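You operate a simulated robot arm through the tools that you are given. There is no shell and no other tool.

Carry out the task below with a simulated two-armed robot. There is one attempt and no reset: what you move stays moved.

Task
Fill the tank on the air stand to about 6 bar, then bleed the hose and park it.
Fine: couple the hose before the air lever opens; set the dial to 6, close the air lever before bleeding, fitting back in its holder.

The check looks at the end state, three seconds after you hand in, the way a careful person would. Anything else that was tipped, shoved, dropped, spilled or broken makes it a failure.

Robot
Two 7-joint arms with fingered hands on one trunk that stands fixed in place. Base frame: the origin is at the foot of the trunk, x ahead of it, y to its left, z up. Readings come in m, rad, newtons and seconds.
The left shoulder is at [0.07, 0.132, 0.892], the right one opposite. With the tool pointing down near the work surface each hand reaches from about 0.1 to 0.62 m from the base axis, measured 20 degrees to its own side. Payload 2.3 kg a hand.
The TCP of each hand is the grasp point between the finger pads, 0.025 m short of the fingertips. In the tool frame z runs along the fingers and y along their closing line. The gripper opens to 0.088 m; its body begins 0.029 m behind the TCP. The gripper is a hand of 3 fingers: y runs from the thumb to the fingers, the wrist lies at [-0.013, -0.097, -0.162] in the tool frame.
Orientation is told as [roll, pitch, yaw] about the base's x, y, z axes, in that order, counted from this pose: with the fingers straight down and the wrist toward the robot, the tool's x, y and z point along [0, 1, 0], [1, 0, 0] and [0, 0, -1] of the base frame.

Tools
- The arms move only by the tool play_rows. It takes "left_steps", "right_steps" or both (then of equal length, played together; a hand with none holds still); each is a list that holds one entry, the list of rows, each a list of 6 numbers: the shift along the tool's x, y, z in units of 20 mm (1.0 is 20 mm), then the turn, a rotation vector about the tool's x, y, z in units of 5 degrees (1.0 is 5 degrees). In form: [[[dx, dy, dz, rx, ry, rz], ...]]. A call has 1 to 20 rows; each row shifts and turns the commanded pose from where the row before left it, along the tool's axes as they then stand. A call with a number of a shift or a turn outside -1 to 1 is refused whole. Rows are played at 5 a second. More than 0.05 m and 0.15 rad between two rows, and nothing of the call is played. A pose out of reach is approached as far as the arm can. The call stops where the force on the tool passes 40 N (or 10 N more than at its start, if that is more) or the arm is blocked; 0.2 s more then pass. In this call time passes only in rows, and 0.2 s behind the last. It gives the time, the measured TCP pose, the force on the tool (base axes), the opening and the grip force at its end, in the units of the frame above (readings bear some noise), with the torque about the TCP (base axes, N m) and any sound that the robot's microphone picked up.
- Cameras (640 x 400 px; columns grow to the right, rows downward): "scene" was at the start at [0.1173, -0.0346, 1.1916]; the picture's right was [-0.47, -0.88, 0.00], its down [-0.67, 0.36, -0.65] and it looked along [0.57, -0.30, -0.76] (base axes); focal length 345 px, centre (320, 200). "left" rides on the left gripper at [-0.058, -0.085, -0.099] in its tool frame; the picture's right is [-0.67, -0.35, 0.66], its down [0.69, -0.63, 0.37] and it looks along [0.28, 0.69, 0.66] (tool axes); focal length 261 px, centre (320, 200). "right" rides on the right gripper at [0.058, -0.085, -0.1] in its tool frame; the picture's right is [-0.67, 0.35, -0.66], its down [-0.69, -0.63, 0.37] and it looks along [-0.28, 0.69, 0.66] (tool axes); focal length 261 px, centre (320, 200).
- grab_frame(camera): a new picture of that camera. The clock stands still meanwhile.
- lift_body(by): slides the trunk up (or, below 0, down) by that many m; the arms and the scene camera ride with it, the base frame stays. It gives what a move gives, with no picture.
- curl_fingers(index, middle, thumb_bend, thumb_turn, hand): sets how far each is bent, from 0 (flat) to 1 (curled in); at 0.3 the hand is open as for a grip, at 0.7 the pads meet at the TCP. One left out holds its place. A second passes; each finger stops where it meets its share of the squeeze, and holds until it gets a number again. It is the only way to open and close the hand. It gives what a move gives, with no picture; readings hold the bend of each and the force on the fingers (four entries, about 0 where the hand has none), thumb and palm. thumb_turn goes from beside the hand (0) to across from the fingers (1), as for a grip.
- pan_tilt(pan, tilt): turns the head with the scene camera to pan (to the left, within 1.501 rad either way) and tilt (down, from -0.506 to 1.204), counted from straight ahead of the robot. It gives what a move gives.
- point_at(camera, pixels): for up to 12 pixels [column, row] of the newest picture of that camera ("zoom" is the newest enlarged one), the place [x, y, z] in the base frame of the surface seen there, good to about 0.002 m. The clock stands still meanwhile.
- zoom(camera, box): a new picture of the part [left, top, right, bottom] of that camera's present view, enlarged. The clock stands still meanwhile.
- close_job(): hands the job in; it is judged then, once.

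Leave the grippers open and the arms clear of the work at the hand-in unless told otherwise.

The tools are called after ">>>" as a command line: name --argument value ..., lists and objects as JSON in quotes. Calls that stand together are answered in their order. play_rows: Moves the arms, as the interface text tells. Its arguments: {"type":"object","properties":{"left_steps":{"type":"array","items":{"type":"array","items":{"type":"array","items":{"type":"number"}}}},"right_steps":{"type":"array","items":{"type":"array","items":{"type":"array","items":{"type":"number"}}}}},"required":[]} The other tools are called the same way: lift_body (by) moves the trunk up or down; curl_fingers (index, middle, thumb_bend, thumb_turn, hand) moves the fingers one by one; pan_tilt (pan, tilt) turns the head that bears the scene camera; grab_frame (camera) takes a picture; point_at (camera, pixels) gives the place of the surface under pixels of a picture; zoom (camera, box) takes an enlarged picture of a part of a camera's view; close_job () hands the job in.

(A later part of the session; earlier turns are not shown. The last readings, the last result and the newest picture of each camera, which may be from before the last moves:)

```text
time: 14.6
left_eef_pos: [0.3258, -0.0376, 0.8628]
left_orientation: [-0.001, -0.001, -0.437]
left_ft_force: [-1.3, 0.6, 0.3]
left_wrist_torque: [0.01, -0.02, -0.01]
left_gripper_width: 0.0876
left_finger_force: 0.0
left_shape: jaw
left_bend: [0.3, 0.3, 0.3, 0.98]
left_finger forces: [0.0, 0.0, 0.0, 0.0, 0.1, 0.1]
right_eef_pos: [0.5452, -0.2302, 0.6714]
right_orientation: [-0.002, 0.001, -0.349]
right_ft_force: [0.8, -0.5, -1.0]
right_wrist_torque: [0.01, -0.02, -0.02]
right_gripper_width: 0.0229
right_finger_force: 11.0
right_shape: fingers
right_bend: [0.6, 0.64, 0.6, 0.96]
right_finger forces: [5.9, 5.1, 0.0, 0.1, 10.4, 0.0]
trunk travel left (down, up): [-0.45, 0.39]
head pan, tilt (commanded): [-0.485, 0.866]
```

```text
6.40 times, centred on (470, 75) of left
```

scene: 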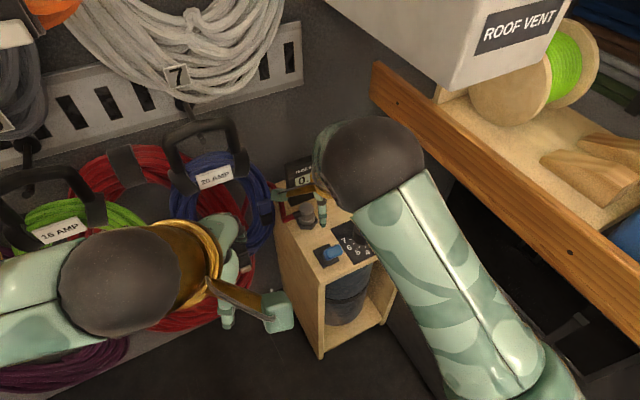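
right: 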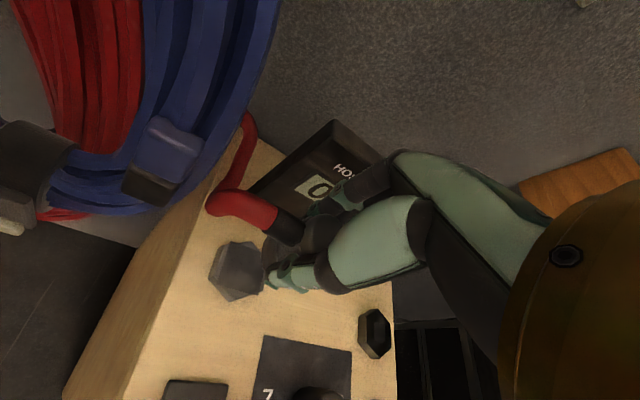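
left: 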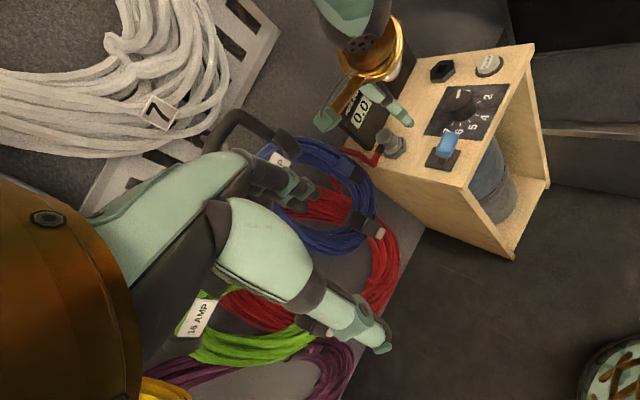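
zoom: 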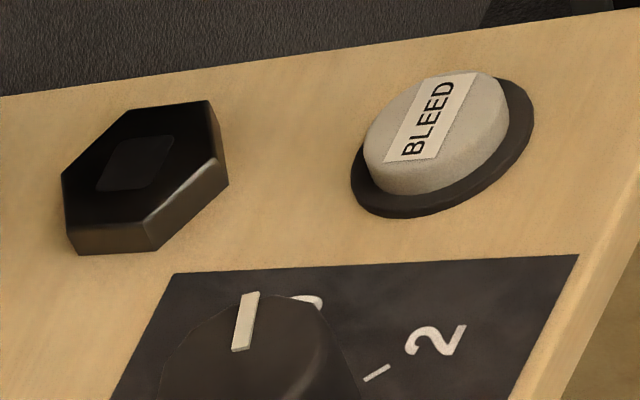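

>>> point_at --camera "zoom" --pixels '[[137, 163], [70, 180], [132, 115], [203, 106], [215, 157], [143, 215], [78, 223], [100, 185], [170, 140], [437, 118], [400, 160], [480, 90]]'

>>> point_at --camera "right" --pixels '[[375, 333], [369, 312], [385, 318], [389, 342], [378, 355], [364, 340], [232, 262], [237, 245], [218, 250], [215, 275], [240, 300], [258, 265]]'

>>> zoom --camera "right" --box '[180, 200, 420, 380]'

```text
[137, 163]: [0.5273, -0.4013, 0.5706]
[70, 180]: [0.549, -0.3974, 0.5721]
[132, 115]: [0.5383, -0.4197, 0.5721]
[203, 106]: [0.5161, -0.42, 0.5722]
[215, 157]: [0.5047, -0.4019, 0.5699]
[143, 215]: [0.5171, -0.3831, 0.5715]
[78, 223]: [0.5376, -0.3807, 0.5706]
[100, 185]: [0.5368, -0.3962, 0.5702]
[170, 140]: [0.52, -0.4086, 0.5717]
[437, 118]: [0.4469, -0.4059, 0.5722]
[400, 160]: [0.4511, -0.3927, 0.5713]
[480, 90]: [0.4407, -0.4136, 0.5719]
```

```text
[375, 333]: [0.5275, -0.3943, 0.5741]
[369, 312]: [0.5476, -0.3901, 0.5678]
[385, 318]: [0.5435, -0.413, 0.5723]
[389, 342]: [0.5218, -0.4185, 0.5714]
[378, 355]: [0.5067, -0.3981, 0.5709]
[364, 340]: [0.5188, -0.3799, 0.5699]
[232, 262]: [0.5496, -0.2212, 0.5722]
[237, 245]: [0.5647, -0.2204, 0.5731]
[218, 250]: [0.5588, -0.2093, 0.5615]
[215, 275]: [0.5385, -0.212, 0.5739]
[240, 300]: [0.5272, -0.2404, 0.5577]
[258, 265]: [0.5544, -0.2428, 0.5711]
```

```text
2.22 times, centred on (300, 290) of right
```

zoom: 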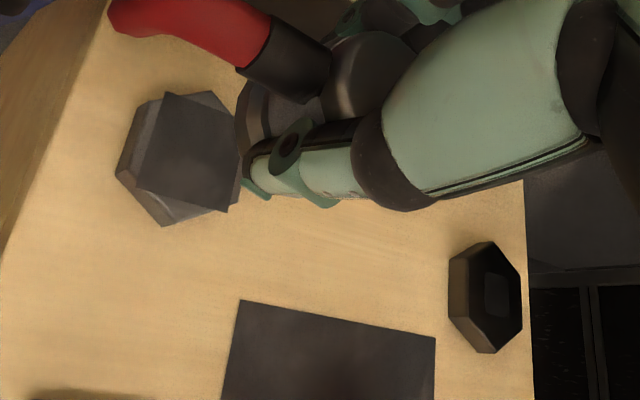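

The socket centre is at (0.527,-0.400), top z 0.571. Before crossing over, I check where the forearm and elbow are relative to the roof-vent box and shelf.

>>> grab_frame --camera "scene"

>>> point_at --camera "scene" --pixels '[[380, 160], [420, 210], [450, 260], [480, 310], [510, 350], [540, 390], [440, 85], [520, 60], [370, 20], [400, 95], [470, 150], [600, 210]]'

```text
taken
```

scene: 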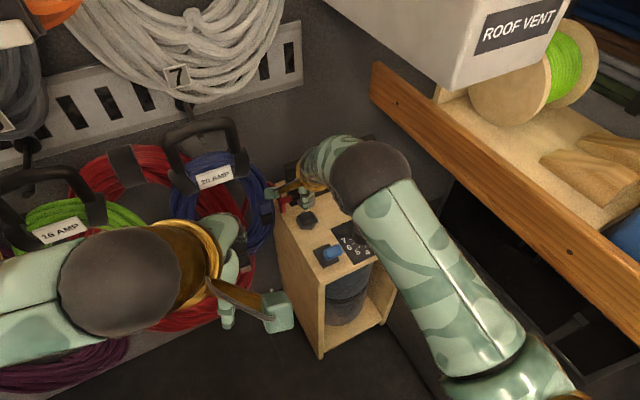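

```text
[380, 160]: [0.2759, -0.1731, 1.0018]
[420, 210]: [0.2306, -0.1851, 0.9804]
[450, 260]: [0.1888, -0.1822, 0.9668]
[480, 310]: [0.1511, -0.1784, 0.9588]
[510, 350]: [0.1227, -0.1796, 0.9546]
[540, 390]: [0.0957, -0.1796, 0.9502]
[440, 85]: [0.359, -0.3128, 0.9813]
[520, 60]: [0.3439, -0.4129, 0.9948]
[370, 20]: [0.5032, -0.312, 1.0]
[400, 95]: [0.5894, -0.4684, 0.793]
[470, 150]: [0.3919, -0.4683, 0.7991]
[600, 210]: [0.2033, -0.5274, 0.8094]
```

The elbow has room (box bottom z 0.98 from x 0.344; shelf front y −0.468). I carry the fitting half way toward the socket at z 0.67 and look.

>>> play_rows --right_steps '[[[-0.92, 0.229, 0, 0, 0, 0], [-0.92, 0.229, 0, 0, 0, 0], [-0.92, 0.229, 0, 0, 0, 0], [-0.92, 0.229, 0, 0, 0, 0], [-0.92, 0.229, 0, 0, 0, 0]]]'

>>> grab_frame --camera "scene"

>>> grab_frame --camera "left"

>>> grab_frame --camera "right"

```text
time: 15.8
left_eef_pos: [0.3259, -0.0372, 0.8624]
left_orientation: [0.0, 0.001, -0.436]
left_ft_force: [0.8, 0.5, 0.1]
left_wrist_torque: [-0.01, 0.02, 0.02]
left_gripper_width: 0.0877
left_finger_force: 0.0
left_shape: jaw
left_bend: [0.3, 0.3, 0.3, 0.98]
left_finger forces: [0.1, 0.0, 0.0, 0.0, 0.0, 0.0]
right_eef_pos: [0.5365, -0.3251, 0.6713]
right_orientation: [0.0, -0.001, -0.347]
right_ft_force: [0.2, 0.2, -0.7]
right_wrist_torque: [0.03, -0.03, -0.01]
right_gripper_width: 0.0232
right_finger_force: 10.5
right_shape: fingers
right_bend: [0.6, 0.64, 0.6, 0.96]
right_finger forces: [5.8, 5.0, 0.0, 0.0, 10.5, 0.0]
trunk travel left (down, up): [-0.45, 0.39]
head pan, tilt (commanded): [-0.485, 0.866]
```

```text
taken
```

scene: 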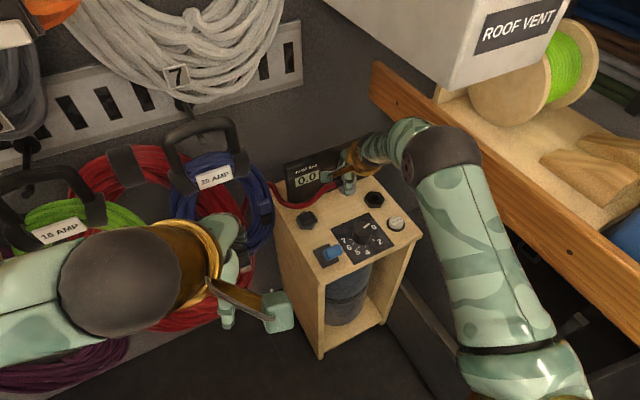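

```text
taken
```

left: 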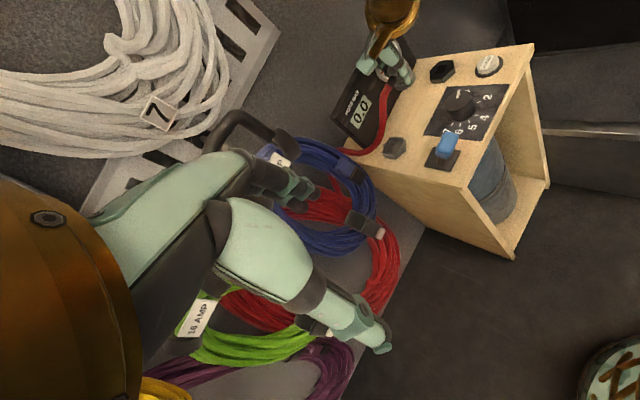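

```text
taken
```

right: 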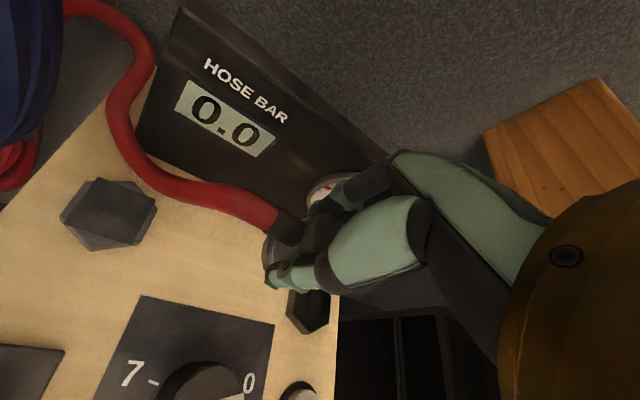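

The hose follows freely. I check the forearm's distance to the shelf before going on.

>>> point_at --camera "scene" --pixels '[[440, 150], [470, 165], [480, 200], [500, 240], [520, 280], [545, 330], [420, 190], [410, 145], [380, 145], [480, 360], [570, 370], [450, 130]]'

```text
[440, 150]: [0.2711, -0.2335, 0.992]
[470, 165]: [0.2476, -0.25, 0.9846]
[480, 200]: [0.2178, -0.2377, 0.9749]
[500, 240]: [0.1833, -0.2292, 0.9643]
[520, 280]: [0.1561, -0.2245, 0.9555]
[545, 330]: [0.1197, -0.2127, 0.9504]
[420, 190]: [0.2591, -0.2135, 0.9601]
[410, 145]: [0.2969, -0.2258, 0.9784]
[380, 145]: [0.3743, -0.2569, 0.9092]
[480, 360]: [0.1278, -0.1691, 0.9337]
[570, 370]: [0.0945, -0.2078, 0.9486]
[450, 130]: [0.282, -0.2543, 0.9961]
```

Elbow is at about (0.27,-0.235,0.95), clear of the box corner by several cm. I go on to above the socket.

>>> play_rows --right_steps '[[[-0.92, 0.21, 0, 0, 0, 0], [-0.92, 0.21, 0, 0, 0, 0], [-0.92, 0.21, 0, 0, 0, 0], [-0.92, 0.21, 0, 0, 0, 0]]]'

>>> grab_frame --camera "scene"

>>> zoom --camera "left" --box '[340, 0, 540, 160]'

>>> grab_frame --camera "right"

```text
time: 16.8
left_eef_pos: [0.326, -0.0382, 0.8641]
left_orientation: [-0.001, 0.002, -0.436]
left_ft_force: [0.0, -0.2, 0.4]
left_wrist_torque: [0.01, 0.0, 0.01]
left_gripper_width: 0.0876
left_finger_force: 0.1
left_shape: jaw
left_bend: [0.3, 0.3, 0.3, 0.98]
left_finger forces: [0.0, 0.0, 0.0, 0.0, 0.0, 0.0]
right_eef_pos: [0.5265, -0.3986, 0.6714]
right_orientation: [-0.002, -0.001, -0.346]
right_ft_force: [0.0, 0.3, -0.5]
right_wrist_torque: [-0.01, 0.01, 0.01]
right_gripper_width: 0.0231
right_finger_force: 11.5
right_shape: fingers
right_bend: [0.6, 0.64, 0.6, 0.96]
right_finger forces: [5.8, 5.2, 0.0, 0.0, 10.5, 0.1]
trunk travel left (down, up): [-0.45, 0.39]
head pan, tilt (commanded): [-0.485, 0.866]
```

```text
taken
```

scene: 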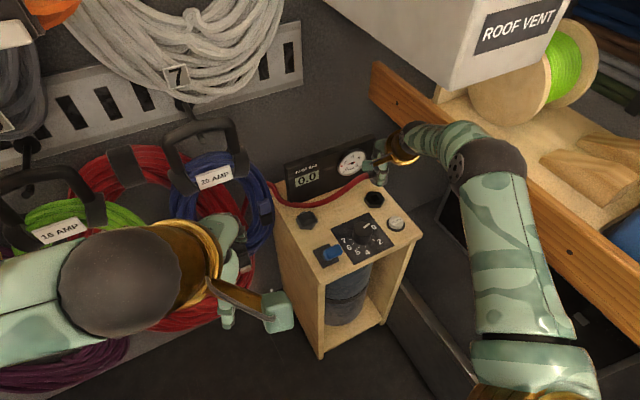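

```text
2.50 times, centred on (440, 80) of left
```

zoom: 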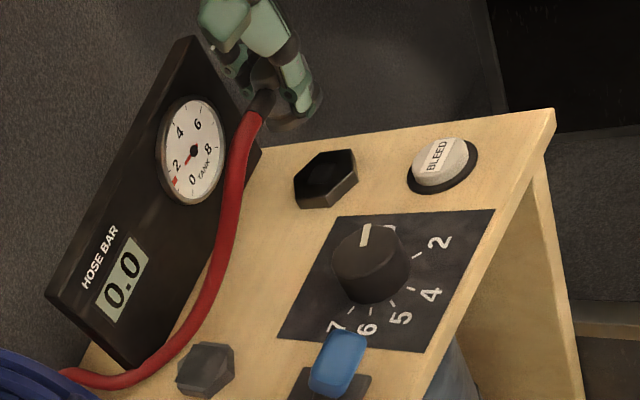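

```text
taken
```

right: 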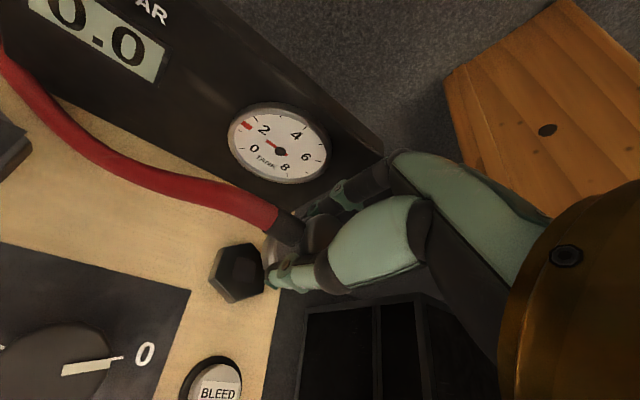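

The fitting is above the socket (0.5265,-0.3986). To be exact about the axis offset in my grip, I measure the empty holder's hex centre in the left view.

>>> zoom --camera "left" --box '[370, 125, 430, 165]'

```text
10.00 times, centred on (400, 145) of left
```

zoom: 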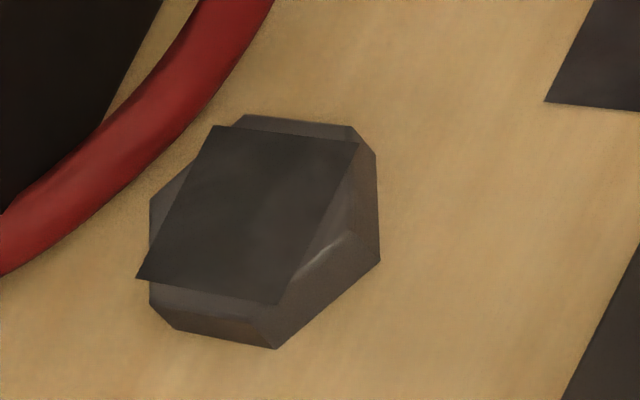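

>>> point_at --camera "zoom" --pixels '[[247, 213], [218, 130], [353, 146], [276, 298], [142, 277], [244, 120], [346, 131], [155, 205], [158, 295], [270, 335], [370, 200], [300, 270]]'

>>> zoom --camera "left" --box '[425, 50, 485, 90]'

```text
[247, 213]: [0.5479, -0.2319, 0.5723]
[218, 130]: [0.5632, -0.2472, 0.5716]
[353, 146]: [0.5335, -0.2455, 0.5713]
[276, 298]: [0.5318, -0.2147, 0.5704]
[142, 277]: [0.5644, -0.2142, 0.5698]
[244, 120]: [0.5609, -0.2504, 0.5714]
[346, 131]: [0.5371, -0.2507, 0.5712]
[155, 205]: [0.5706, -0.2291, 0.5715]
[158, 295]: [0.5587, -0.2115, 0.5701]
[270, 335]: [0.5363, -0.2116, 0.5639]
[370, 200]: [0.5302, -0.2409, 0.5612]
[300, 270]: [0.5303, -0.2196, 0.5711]
```

```text
10.00 times, centred on (455, 70) of left
```

zoom: 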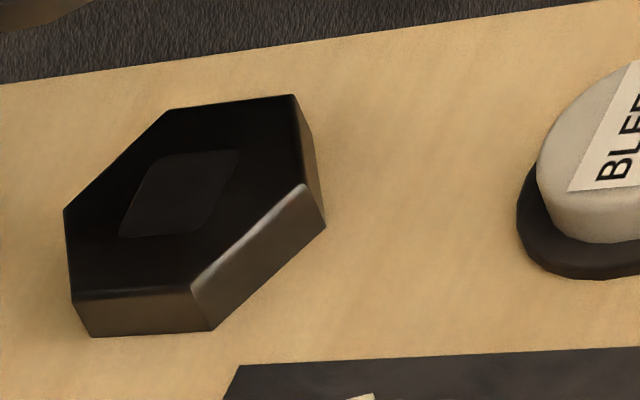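

Holder centre (0.548,-0.2305), so the fitting's axis is about 1 mm from my TCP. I correct by that and descend to about z 0.617, above the seat.

>>> play_rows --right_steps '[[[-0.07, -0.07, 0.7, 0, 0, 0], [0, 0, 0.7, 0, 0, 0], [0, 0, 0.7, 0, 0, 0], [0, 0, 0.6, 0, 0, 0]]]'

>>> grab_frame --camera "right"

>>> zoom --camera "left" --box '[380, 10, 500, 100]'

>>> zoom --camera "scene" --box '[300, 120, 460, 240]'

```text
time: 17.8
left_eef_pos: [0.3257, -0.0379, 0.863]
left_orientation: [-0.001, -0.001, -0.437]
left_ft_force: [0.4, 0.1, -0.1]
left_wrist_torque: [-0.02, -0.01, 0.0]
left_gripper_width: 0.0877
left_finger_force: 0.1
left_shape: jaw
left_bend: [0.3, 0.3, 0.3, 0.98]
left_finger forces: [0.1, 0.0, 0.0, 0.0, 0.0, 0.1]
right_eef_pos: [0.5237, -0.4012, 0.6169]
right_orientation: [0.0, 0.0, -0.348]
right_ft_force: [0.4, 0.2, -0.8]
right_wrist_torque: [-0.02, -0.01, -0.02]
right_gripper_width: 0.023
right_finger_force: 10.1
right_shape: fingers
right_bend: [0.6, 0.64, 0.6, 0.96]
right_finger forces: [5.9, 5.0, 0.1, 0.0, 10.2, 0.1]
trunk travel left (down, up): [-0.45, 0.39]
head pan, tilt (commanded): [-0.485, 0.866]
```

```text
taken
```

right: 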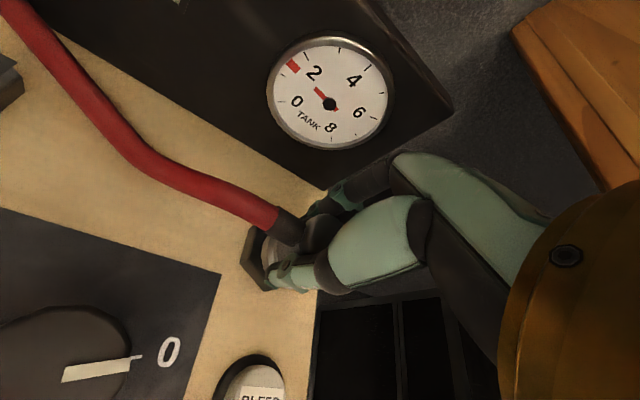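

```text
4.44 times, centred on (440, 55) of left
```

zoom: 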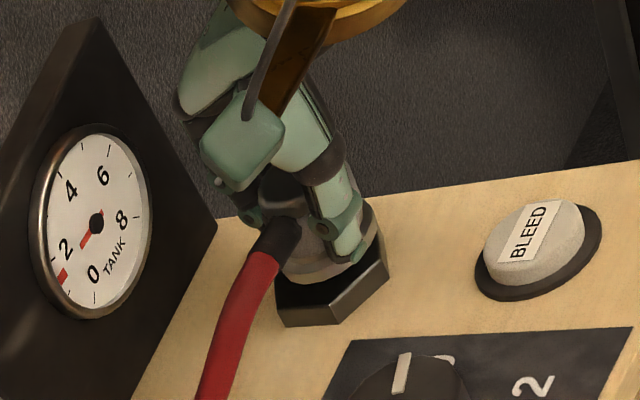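

```text
3.33 times, centred on (380, 180) of scene
```

zoom: 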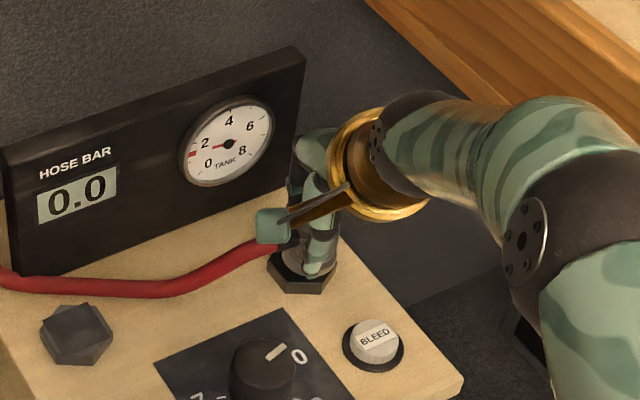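

It hovers just over the socket, centred. I lower in small steps of 3 mm to z 0.605 and listen.

>>> play_rows --right_steps '[[[0, 0, 0.15, 0, 0, 0], [0, 0, 0.15, 0, 0, 0], [0, 0, 0.15, 0, 0, 0], [0, 0, 0.15, 0, 0, 0]]]'

>>> zoom --camera "left" --box '[380, 10, 500, 100]'

>>> grab_frame --camera "right"

```text
time: 18.8
left_eef_pos: [0.3258, -0.0376, 0.8622]
left_orientation: [0.002, 0.002, -0.436]
left_ft_force: [-1.1, 1.6, -0.7]
left_wrist_torque: [-0.03, -0.02, 0.01]
left_gripper_width: 0.0876
left_finger_force: 0.1
left_shape: jaw
left_bend: [0.3, 0.3, 0.3, 0.98]
left_finger forces: [0.0, 0.0, 0.0, 0.0, 0.0, 0.0]
right_eef_pos: [0.5258, -0.3988, 0.6049]
right_orientation: [-0.001, -0.001, -0.349]
right_ft_force: [-0.4, -0.4, -0.1]
right_wrist_torque: [-0.04, 0.0, 0.0]
right_gripper_width: 0.0231
right_finger_force: 10.5
right_shape: fingers
right_bend: [0.6, 0.64, 0.6, 0.96]
right_finger forces: [5.9, 5.3, 0.1, 0.0, 10.4, 0.0]
trunk travel left (down, up): [-0.45, 0.39]
head pan, tilt (commanded): [-0.485, 0.866]
```

```text
4.44 times, centred on (440, 55) of left
```

zoom: 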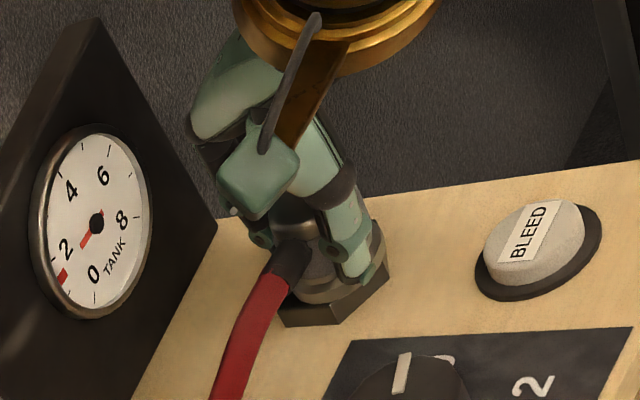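

```text
taken
```

right: 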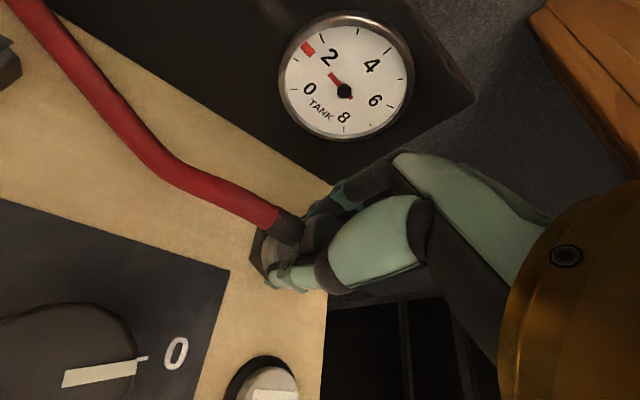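

No contact yet at z 0.605. I go on down in 1.5 mm steps.

>>> play_rows --right_steps '[[[0, 0, 0.08, 0, 0, 0], [0, 0, 0.08, 0, 0, 0], [0, 0, 0.08, 0, 0, 0]]]'

>>> zoom --camera "left" --box '[400, 40, 480, 100]'

```text
time: 19.6
left_eef_pos: [0.3233, -0.036, 0.8643]
left_orientation: [0.0, -0.002, -0.435]
left_ft_force: [0.5, 0.6, -0.3]
left_wrist_torque: [-0.01, -0.01, 0.05]
left_gripper_width: 0.0875
left_finger_force: 0.0
left_shape: jaw
left_bend: [0.3, 0.3, 0.3, 0.98]
left_finger forces: [0.1, 0.0, 0.0, 0.0, 0.0, 0.0]
right_eef_pos: [0.5245, -0.3992, 0.6032]
right_orientation: [0.001, -0.005, -0.349]
right_ft_force: [2.2, -0.7, 12.8]
right_wrist_torque: [-0.06, -0.04, 0.01]
right_gripper_width: 0.0227
right_finger_force: 12.6
right_shape: fingers
right_bend: [0.6, 0.64, 0.6, 0.96]
right_finger forces: [6.5, 8.6, 0.0, 0.0, 10.9, 0.0]
trunk travel left (down, up): [-0.45, 0.39]
head pan, tilt (commanded): [-0.485, 0.866]
```

```text
6.67 times, centred on (440, 70) of left
```

zoom: 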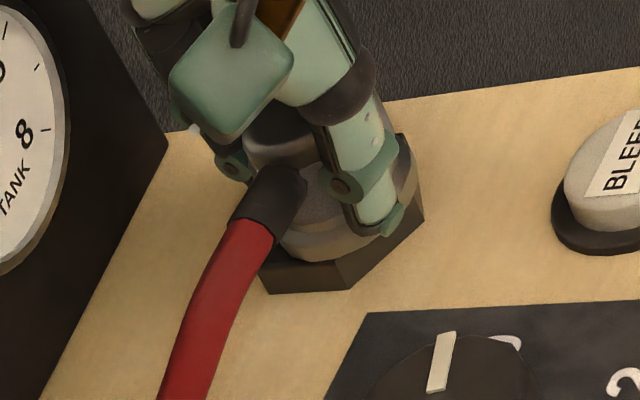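

Contact: 12.8 N at z 0.603, the fitting sits on the socket but has not clicked. I press a little more.

>>> play_rows --right_steps '[[[0, 0, 0.1, 0, 0, 0], [0, 0, 0.1, 0, 0, 0]]]'

>>> zoom --camera "left" --box '[400, 40, 480, 100]'

```text
time: 20.2
left_eef_pos: [0.3219, -0.0347, 0.8643]
left_orientation: [-0.003, -0.006, -0.436]
left_ft_force: [-0.2, 0.2, -0.9]
left_wrist_torque: [-0.02, 0.0, 0.0]
left_gripper_width: 0.0879
left_finger_force: 0.0
left_shape: jaw
left_bend: [0.3, 0.3, 0.3, 0.98]
left_finger forces: [0.0, 0.0, 0.0, 0.0, 0.1, 0.1]
right_eef_pos: [0.524, -0.3988, 0.602]
right_orientation: [-0.001, -0.012, -0.351]
right_ft_force: [4.3, -5.6, 24.6]
right_wrist_torque: [-0.17, -0.21, -0.01]
right_gripper_width: 0.0226
right_finger_force: 16.2
right_shape: fingers
right_bend: [0.6, 0.63, 0.61, 0.96]
right_finger forces: [9.3, 12.0, 0.1, 0.0, 11.3, 0.0]
trunk travel left (down, up): [-0.45, 0.39]
head pan, tilt (commanded): [-0.485, 0.866]
```

```text
6.67 times, centred on (440, 70) of left
```

zoom: 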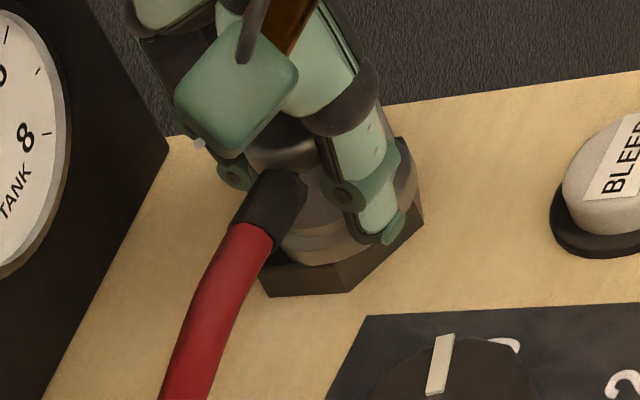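

24.6 N and no click; the contact is centred (torques are small), so it sits flat. I ease the pressure off by 3 mm and look closely at the alignment before trying anything else.

>>> play_rows --right_steps '[[[0, 0, -0.15, 0, 0, 0], [0, 0, -0.1, 0, 0, 0]]]'

>>> zoom --camera "right" --box '[220, 180, 360, 310]'

>>> zoom --camera "left" --box '[410, 45, 470, 90]'

>>> zoom --camera "scene" --box '[350, 150, 420, 220]'

```text
time: 20.8
left_eef_pos: [0.3241, -0.036, 0.8638]
left_orientation: [0.0, -0.002, -0.436]
left_ft_force: [-0.7, 0.2, 0.7]
left_wrist_torque: [-0.03, 0.01, -0.01]
left_gripper_width: 0.0876
left_finger_force: 0.1
left_shape: jaw
left_bend: [0.3, 0.3, 0.3, 0.98]
left_finger forces: [0.0, 0.0, 0.1, 0.1, 0.1, 0.0]
right_eef_pos: [0.5236, -0.3976, 0.6035]
right_orientation: [-0.001, 0.003, -0.346]
right_ft_force: [-0.1, 0.4, 8.8]
right_wrist_torque: [0.0, -0.06, 0.03]
right_gripper_width: 0.0228
right_finger_force: 12.9
right_shape: fingers
right_bend: [0.61, 0.64, 0.6, 0.96]
right_finger forces: [7.0, 6.5, 0.1, 0.1, 12.5, 0.0]
trunk travel left (down, up): [-0.45, 0.39]
head pan, tilt (commanded): [-0.485, 0.866]
```

```text
3.08 times, centred on (290, 245) of right
```

zoom: 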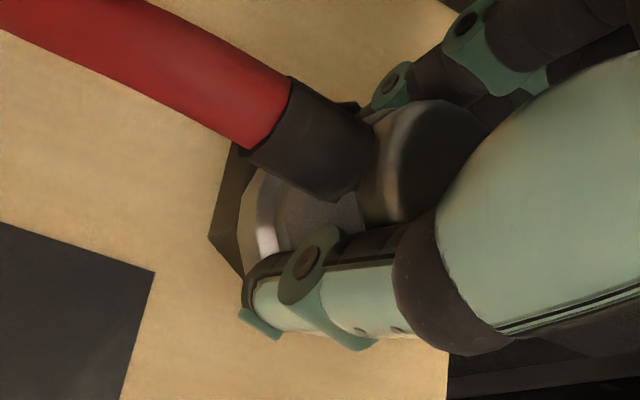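

```text
8.89 times, centred on (440, 68) of left
```

zoom: 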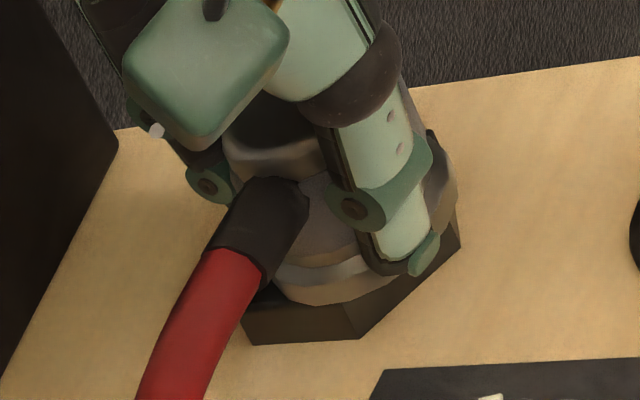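

```text
5.71 times, centred on (385, 185) of scene
```

zoom: 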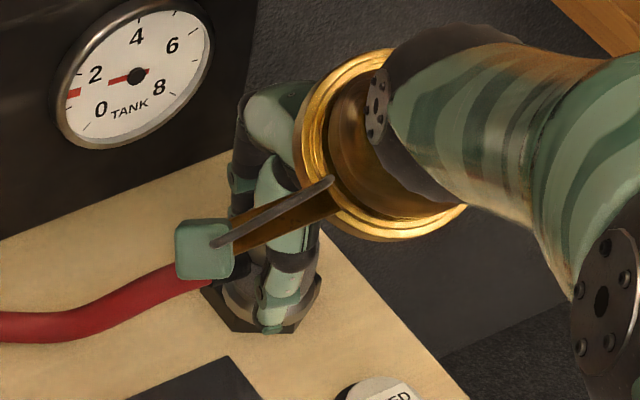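

By the pictures and the readings, the fitting sits about 3 mm off the socket axis toward me and left. I raise 3 mm, shift 3 mm away and 2.5 mm right, and look again.

>>> play_rows --right_steps '[[[0, 0, -0.15, 0, 0, 0], [-0.066, 0.184, 0, 0, 0, 0], [0, 0, 0, 0, 0, 0], [0, 0, 0, 0, 0, 0]]]'

>>> zoom --camera "left" --box '[410, 45, 470, 90]'

>>> zoom --camera "right" --box '[220, 180, 360, 310]'

```text
time: 21.8
left_eef_pos: [0.3245, -0.038, 0.8622]
left_orientation: [-0.001, 0.001, -0.437]
left_ft_force: [-0.2, 0.0, 0.8]
left_wrist_torque: [-0.01, 0.0, 0.03]
left_gripper_width: 0.0875
left_finger_force: 0.1
left_shape: jaw
left_bend: [0.3, 0.3, 0.3, 0.98]
left_finger forces: [0.0, 0.0, 0.1, 0.0, 0.0, 0.0]
right_eef_pos: [0.5286, -0.4026, 0.6052]
right_orientation: [-0.001, 0.001, -0.351]
right_ft_force: [0.5, -0.2, -0.1]
right_wrist_torque: [0.02, 0.02, 0.01]
right_gripper_width: 0.0229
right_finger_force: 10.4
right_shape: fingers
right_bend: [0.61, 0.64, 0.6, 0.96]
right_finger forces: [5.7, 5.2, 0.1, 0.0, 10.1, 0.1]
trunk travel left (down, up): [-0.45, 0.39]
head pan, tilt (commanded): [-0.485, 0.866]
```

```text
8.89 times, centred on (440, 68) of left
```

zoom: 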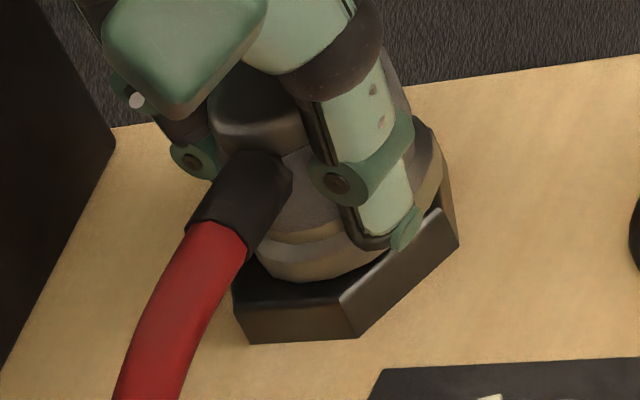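

```text
3.08 times, centred on (290, 245) of right
```

zoom: 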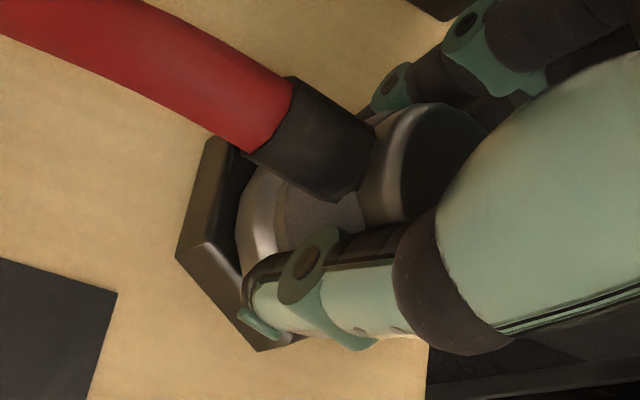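

Now the ring looks centred on the hex in both views. I press down again gently and listen for the click.

>>> play_rows --right_steps '[[[0, 0, 0.1, 0, 0, 0], [0, 0, 0.1, 0, 0, 0], [0, 0, 0.1, 0, 0, 0]]]'

>>> zoom --camera "left" --box '[410, 45, 470, 90]'

```text
time: 22.6
left_eef_pos: [0.3233, -0.0357, 0.8643]
left_orientation: [0.0, -0.004, -0.437]
left_ft_force: [0.0, 0.2, -0.4]
left_wrist_torque: [-0.02, -0.02, -0.01]
left_gripper_width: 0.0877
left_finger_force: 0.0
left_shape: jaw
left_bend: [0.3, 0.3, 0.3, 0.98]
left_finger forces: [0.0, 0.0, 0.0, 0.1, 0.1, 0.0]
right_eef_pos: [0.5268, -0.4026, 0.6023]
right_orientation: [0.001, -0.009, -0.348]
right_ft_force: [4.0, -2.5, 14.7]
right_wrist_torque: [-0.1, -0.16, 0.01]
right_gripper_width: 0.0227
right_finger_force: 14.1
right_shape: fingers
right_bend: [0.61, 0.64, 0.6, 0.96]
right_finger forces: [7.6, 9.9, 0.0, 0.0, 11.2, 0.0]
trunk travel left (down, up): [-0.45, 0.39]
head pan, tilt (commanded): [-0.485, 0.866]
```

```text
8.89 times, centred on (440, 68) of left
```

zoom: 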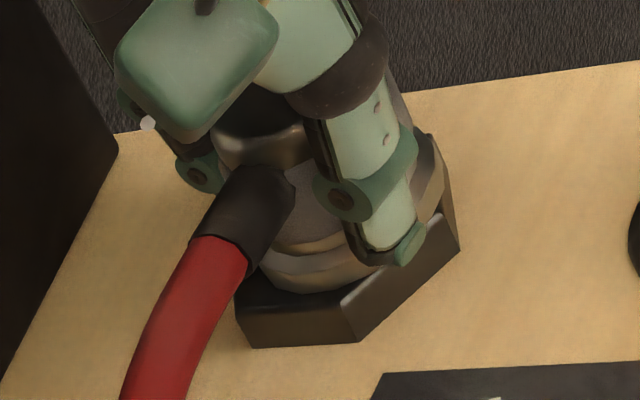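

Centred, 14.7 N, still silent. I press slightly harder once (about 25-30 N).

>>> play_rows --right_steps '[[[0, 0, 0.1, 0, 0, 0], [0, 0, 0.1, 0, 0, 0], [0, 0, 0, 0, 0, 0]]]'

```text
time: 23.4
left_eef_pos: [0.3206, -0.0336, 0.865]
left_orientation: [-0.002, -0.005, -0.436]
left_ft_force: [0.2, 0.5, -0.3]
left_wrist_torque: [0.03, -0.03, -0.01]
left_gripper_width: 0.0876
left_finger_force: 0.1
left_shape: jaw
left_bend: [0.3, 0.3, 0.3, 0.98]
left_finger forces: [0.0, 0.1, 0.1, 0.1, 0.0, 0.0]
right_eef_pos: [0.5269, -0.4013, 0.6002]
right_orientation: [-0.002, -0.01, -0.35]
right_ft_force: [5.4, -5.0, 30.0]
right_wrist_torque: [-0.15, -0.25, -0.04]
right_gripper_width: 0.0228
right_finger_force: 18.9
right_shape: fingers
right_bend: [0.6, 0.62, 0.61, 0.96]
right_finger forces: [11.2, 14.0, 0.1, 0.0, 13.0, 0.1]
trunk travel left (down, up): [-0.45, 0.39]
head pan, tilt (commanded): [-0.485, 0.866]
```

30 N and no click - pushing is not the trigger. The earlier "snap" came when my fingers closed on the sleeve, so it likely acts like a quick-coupler whose sleeve locks on letting go. I ease to light contact first.

>>> play_rows --right_steps '[[[0, 0, -0.2, 0, 0, 0], [0, 0, -0.18, 0, 0, 0], [0, 0, 0, 0, 0, 0]]]'

>>> zoom --camera "left" --box '[410, 45, 470, 90]'

>>> zoom --camera "right" --box '[220, 180, 360, 310]'

```text
time: 24.2
left_eef_pos: [0.3242, -0.0364, 0.8638]
left_orientation: [0.0, 0.001, -0.437]
left_ft_force: [-0.1, -0.5, -0.4]
left_wrist_torque: [0.01, -0.01, 0.0]
left_gripper_width: 0.0876
left_finger_force: 0.1
left_shape: jaw
left_bend: [0.3, 0.3, 0.3, 0.98]
left_finger forces: [0.0, 0.0, 0.0, 0.0, 0.1, 0.0]
right_eef_pos: [0.5258, -0.4022, 0.6015]
right_orientation: [-0.001, 0.005, -0.348]
right_ft_force: [0.2, 0.7, 6.4]
right_wrist_torque: [-0.03, -0.09, 0.02]
right_gripper_width: 0.0229
right_finger_force: 12.7
right_shape: fingers
right_bend: [0.61, 0.63, 0.6, 0.96]
right_finger forces: [7.2, 6.2, 0.0, 0.0, 11.8, 0.0]
trunk travel left (down, up): [-0.45, 0.39]
head pan, tilt (commanded): [-0.485, 0.866]
```

```text
8.89 times, centred on (440, 68) of left
```

zoom: 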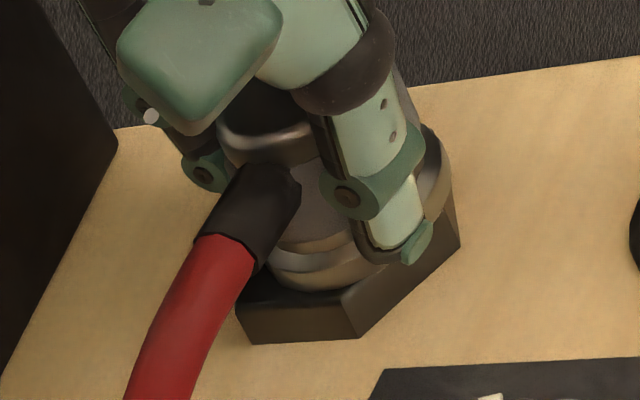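

```text
3.08 times, centred on (290, 245) of right
```

zoom: 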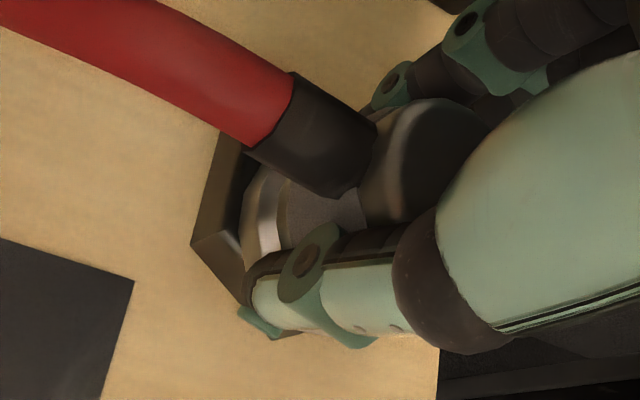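

Light contact, 6.4 N, well centred. Now I open the fingers a little (bend 0.5) - they still cage the fitting - and listen.

>>> curl_fingers --hand "right" --index 0.52 --middle 0.52 --thumb_bend 0.52

>>> zoom --camera "left" --box '[410, 45, 470, 90]'

>>> zoom --camera "right" --box '[220, 180, 360, 310]'

```text
time: 25.2
left_eef_pos: [0.3255, -0.0387, 0.8635]
left_orientation: [0.0, -0.002, -0.436]
left_ft_force: [0.7, 0.4, -1.2]
left_wrist_torque: [-0.01, -0.01, 0.0]
left_gripper_width: 0.0873
left_finger_force: 0.1
left_shape: jaw
left_bend: [0.3, 0.3, 0.3, 0.98]
left_finger forces: [0.0, 0.0, 0.0, 0.0, 0.0, 0.1]
right_eef_pos: [0.5274, -0.4022, 0.6004]
right_orientation: [0.0, 0.003, -0.349]
right_ft_force: [-0.3, -0.6, 0.2]
right_wrist_torque: [-0.04, 0.05, 0.04]
right_gripper_width: 0.0374
right_finger_force: 0.1
right_shape: fingers
right_bend: [0.52, 0.52, 0.52, 0.97]
right_finger forces: [0.0, 0.0, 0.1, 0.1, 0.2, 0.0]
trunk travel left (down, up): [-0.45, 0.39]
head pan, tilt (commanded): [-0.485, 0.866]
```

```text
8.89 times, centred on (440, 68) of left
```

zoom: 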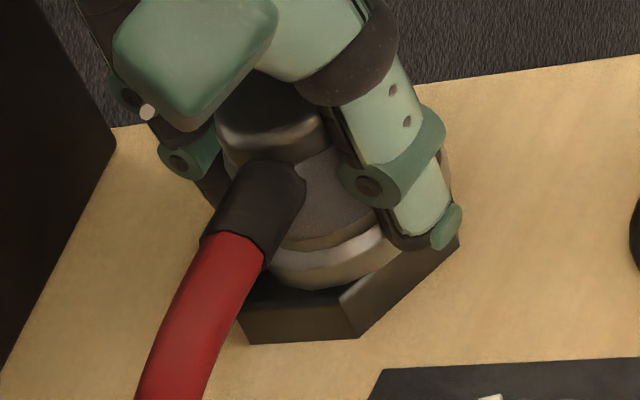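

```text
3.08 times, centred on (290, 245) of right
```

zoom: 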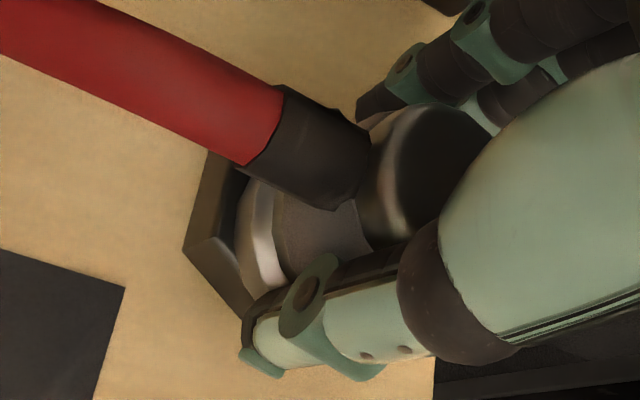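

No sound, but the fitting stands upright in the socket. I re-grip it to test whether it is held (a snap on gripping would mean it had latched).

>>> curl_fingers --hand "right" --index 0.7 --middle 0.7 --thumb_bend 0.7

>>> zoom --camera "left" --box '[410, 45, 470, 90]'

```text
time: 26.2
left_eef_pos: [0.3255, -0.0369, 0.864]
left_orientation: [-0.001, 0.001, -0.437]
left_ft_force: [-0.1, -0.8, 0.2]
left_wrist_torque: [0.03, 0.01, 0.0]
left_gripper_width: 0.0874
left_finger_force: 0.0
left_shape: jaw
left_bend: [0.3, 0.3, 0.3, 0.98]
left_finger forces: [0.0, 0.0, 0.0, 0.0, 0.0, 0.0]
right_eef_pos: [0.5278, -0.4023, 0.6017]
right_orientation: [0.001, 0.001, -0.349]
right_ft_force: [0.5, 0.6, 1.2]
right_wrist_torque: [-0.03, -0.02, -0.01]
right_gripper_width: 0.0241
right_finger_force: 10.4
right_shape: fingers
right_bend: [0.6, 0.64, 0.58, 0.96]
right_finger forces: [5.8, 4.6, 0.0, 0.0, 10.7, 0.0]
trunk travel left (down, up): [-0.45, 0.39]
head pan, tilt (commanded): [-0.485, 0.866]
```

```text
8.89 times, centred on (440, 68) of left
```

zoom: 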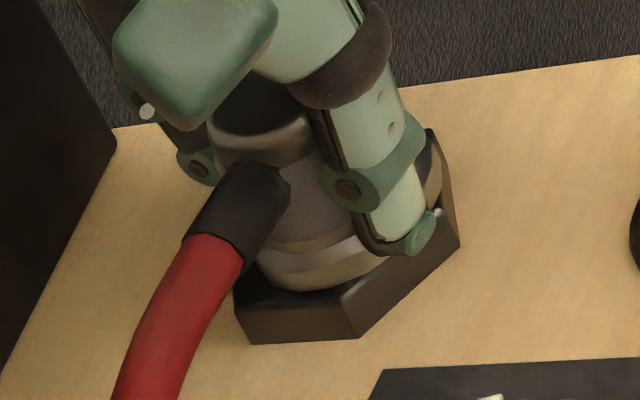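

No snap and the fitting shifted slightly, so it's not latched. I measure the fitting's top height here to compare with 0.6145 when it was parked.

>>> point_at --camera "zoom" --pixels '[[262, 108], [240, 110], [290, 100], [262, 135], [330, 260], [360, 270], [310, 275], [300, 296], [345, 296], [440, 235], [290, 225], [240, 195]]'

>>> zoom --camera "right" --box '[260, 180, 360, 260]'

```text
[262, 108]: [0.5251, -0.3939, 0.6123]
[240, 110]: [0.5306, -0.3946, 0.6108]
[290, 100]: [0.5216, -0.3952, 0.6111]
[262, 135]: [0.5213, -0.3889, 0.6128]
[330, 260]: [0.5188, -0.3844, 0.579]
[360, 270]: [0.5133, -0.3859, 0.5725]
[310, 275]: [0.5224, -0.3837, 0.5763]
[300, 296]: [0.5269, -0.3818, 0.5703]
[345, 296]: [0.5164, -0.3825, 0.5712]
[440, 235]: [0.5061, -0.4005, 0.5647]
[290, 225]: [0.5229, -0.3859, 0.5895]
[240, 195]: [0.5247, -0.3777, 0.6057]
```

```text
5.00 times, centred on (310, 220) of right
```

zoom: 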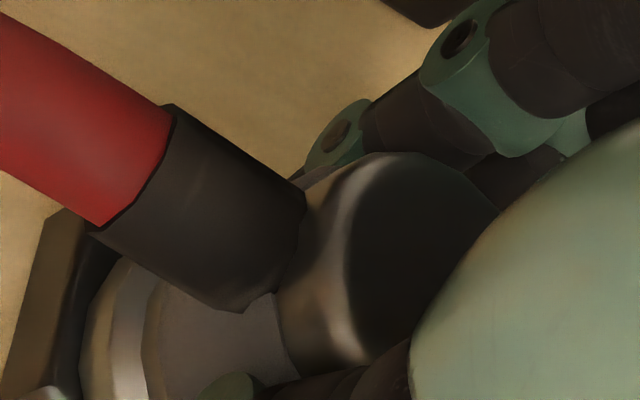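

The top is at z 0.613, the same seating height as when parked, and it is centred to ~2 mm, so depth is right. Perhaps it locks by a turn. I press lightly and turn it clockwise 25° in small steps, listening.

>>> play_rows --right_steps '[[[0, 0, 0.15, 0, 0, 0], [0, 0, 0.1, 0, 0, 0.5], [0, 0, 0, 0, 0, 1], [0, 0, 0, 0, 0, 1], [0, 0, 0, 0, 0, 1], [0, 0, 0, 0, 0, 1], [0, 0, 0, 0, 0, 0.5]]]'

>>> zoom --camera "left" --box '[410, 45, 470, 90]'

```text
time: 27.8
left_eef_pos: [0.3221, -0.0363, 0.8647]
left_orientation: [-0.002, -0.004, -0.436]
left_ft_force: [-0.6, 0.6, 0.1]
left_wrist_torque: [-0.03, -0.02, 0.02]
left_gripper_width: 0.0876
left_finger_force: 0.0
left_shape: jaw
left_bend: [0.3, 0.3, 0.3, 0.98]
left_finger forces: [0.1, 0.0, 0.0, 0.1, 0.0, 0.0]
right_eef_pos: [0.5262, -0.4009, 0.6003]
right_orientation: [0.002, -0.006, -0.784]
right_ft_force: [2.5, -0.5, 17.7]
right_wrist_torque: [-0.07, -0.12, 0.04]
right_gripper_width: 0.0249
right_finger_force: 16.6
right_shape: fingers
right_bend: [0.61, 0.63, 0.58, 0.97]
right_finger forces: [7.7, 11.8, 0.0, 0.0, 12.8, 0.0]
trunk travel left (down, up): [-0.45, 0.39]
head pan, tilt (commanded): [-0.485, 0.866]
```

```text
8.89 times, centred on (440, 68) of left
```

zoom: 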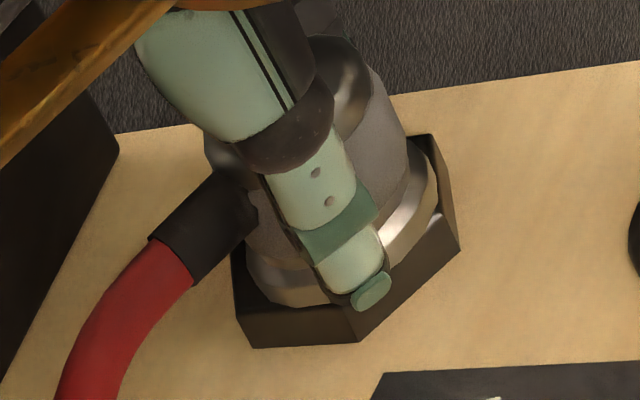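

Still silent after a 25° turn. I check whether my fingertips touch the hex (thumb tip at (370,290) of the zoom), which would take the load off the fitting.

>>> point_at --camera "zoom" --pixels '[[370, 290], [380, 283], [345, 275], [350, 250], [415, 215], [432, 175], [290, 297], [262, 285], [300, 305], [440, 200], [360, 310], [370, 120]]'

>>> zoom --camera "right" --box '[220, 180, 360, 310]'

>>> zoom --camera "scene" --box '[340, 150, 420, 220]'

```text
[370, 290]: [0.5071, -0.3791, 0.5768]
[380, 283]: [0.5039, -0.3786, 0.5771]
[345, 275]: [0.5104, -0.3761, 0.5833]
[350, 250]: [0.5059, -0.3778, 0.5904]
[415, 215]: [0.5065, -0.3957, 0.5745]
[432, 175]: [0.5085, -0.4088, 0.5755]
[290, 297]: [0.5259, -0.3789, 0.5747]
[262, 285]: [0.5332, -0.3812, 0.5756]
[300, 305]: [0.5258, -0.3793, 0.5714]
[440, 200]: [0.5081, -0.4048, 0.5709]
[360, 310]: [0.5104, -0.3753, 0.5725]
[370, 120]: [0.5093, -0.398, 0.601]
```

```text
3.08 times, centred on (290, 245) of right
```

zoom: 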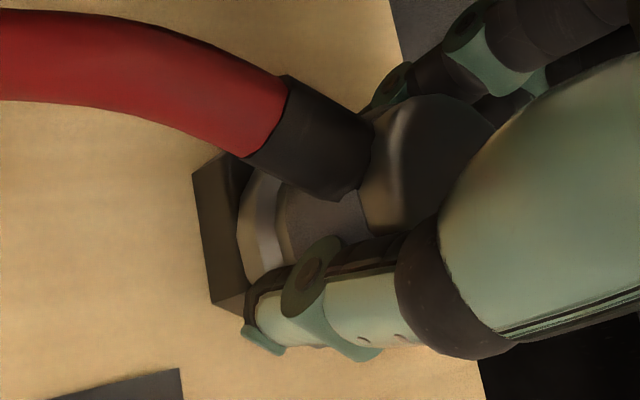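

```text
5.71 times, centred on (380, 185) of scene
```

zoom: 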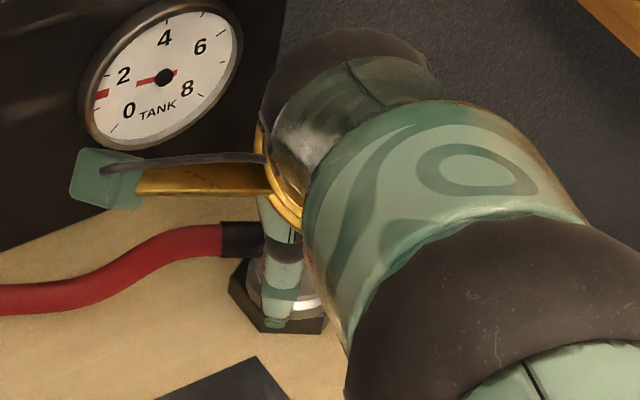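

Ring points put the fitting's axis about (0.5255,-0.398), i.e. perhaps 1.6 mm near and 2.5 mm left of the socket centre when loaded. I try a small search under light pressure: shift to centre it, then 1.6 mm around.

>>> play_rows --right_steps '[[[-0.014, 0.071, 0, 0, 0, 0], [-0.018, 0.074, 0, 0, 0, 0], [0, 0, 0, 0, 0, 0], [0.057, 0.057, 0, 0, 0, 0], [0.057, -0.057, 0, 0, 0, 0], [-0.057, -0.057, 0, 0, 0, 0]]]'

>>> zoom --camera "left" --box '[410, 45, 470, 90]'

```text
time: 29.2
left_eef_pos: [0.3229, -0.0352, 0.8649]
left_orientation: [-0.002, -0.003, -0.437]
left_ft_force: [-0.1, -0.9, 0.5]
left_wrist_torque: [0.01, 0.05, -0.03]
left_gripper_width: 0.0876
left_finger_force: 0.0
left_shape: jaw
left_bend: [0.3, 0.3, 0.3, 0.98]
left_finger forces: [0.0, 0.0, 0.1, 0.1, 0.0, 0.0]
right_eef_pos: [0.5288, -0.4024, 0.5991]
right_orientation: [0.0, -0.006, -0.786]
right_ft_force: [0.2, -0.8, 14.4]
right_wrist_torque: [0.0, 0.06, -0.01]
right_gripper_width: 0.0246
right_finger_force: 14.0
right_shape: fingers
right_bend: [0.62, 0.65, 0.58, 0.96]
right_finger forces: [7.2, 8.1, 0.1, 0.1, 13.3, 0.0]
trunk travel left (down, up): [-0.45, 0.39]
head pan, tilt (commanded): [-0.485, 0.866]
```

```text
8.89 times, centred on (440, 68) of left
```

zoom: 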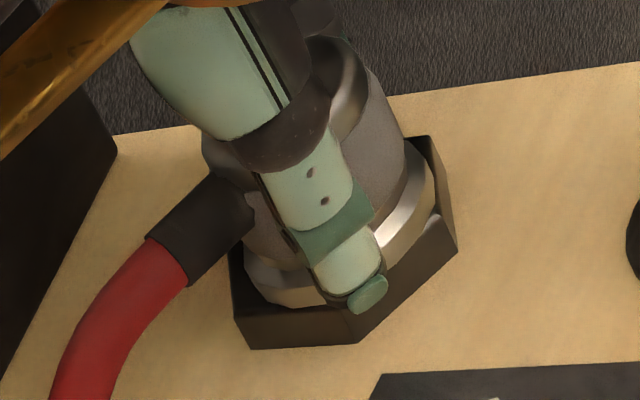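

No click around the centre either. I relieve the pressure and turn back counter-clockwise to slightly past the original heading, listening.

>>> play_rows --right_steps '[[[0, 0, -0.1, 0, 0, -0.5], [0, 0, 0, 0, 0, -1], [0, 0, 0, 0, 0, -1], [0, 0, 0, 0, 0, -1], [0, 0, 0, 0, 0, -1], [0, 0, 0, 0, 0, -0.5], [0, 0, 0, 0, 0, -1], [0, 0, 0, 0, 0, -1]]]'

>>> zoom --camera "left" --box '[410, 45, 470, 90]'

```text
time: 31.0
left_eef_pos: [0.3251, -0.036, 0.8641]
left_orientation: [0.003, -0.001, -0.436]
left_ft_force: [-0.2, 0.1, 0.3]
left_wrist_torque: [-0.01, 0.0, -0.01]
left_gripper_width: 0.0877
left_finger_force: 0.2
left_shape: jaw
left_bend: [0.3, 0.3, 0.3, 0.98]
left_finger forces: [0.2, 0.0, 0.0, 0.0, 0.0, 0.0]
right_eef_pos: [0.5293, -0.4023, 0.6001]
right_orientation: [0.0, -0.001, -0.172]
right_ft_force: [-0.3, 0.4, 6.4]
right_wrist_torque: [0.01, -0.04, -0.01]
right_gripper_width: 0.0246
right_finger_force: 12.4
right_shape: fingers
right_bend: [0.62, 0.65, 0.58, 0.95]
right_finger forces: [6.9, 4.8, 0.0, 0.0, 12.0, 0.1]
trunk travel left (down, up): [-0.45, 0.39]
head pan, tilt (commanded): [-0.485, 0.866]
```

```text
8.89 times, centred on (440, 68) of left
```

zoom: 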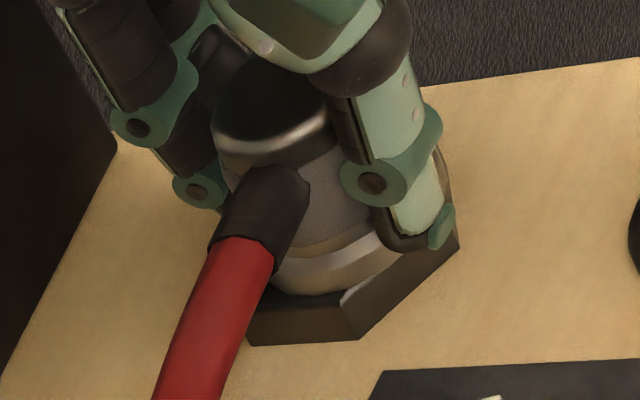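

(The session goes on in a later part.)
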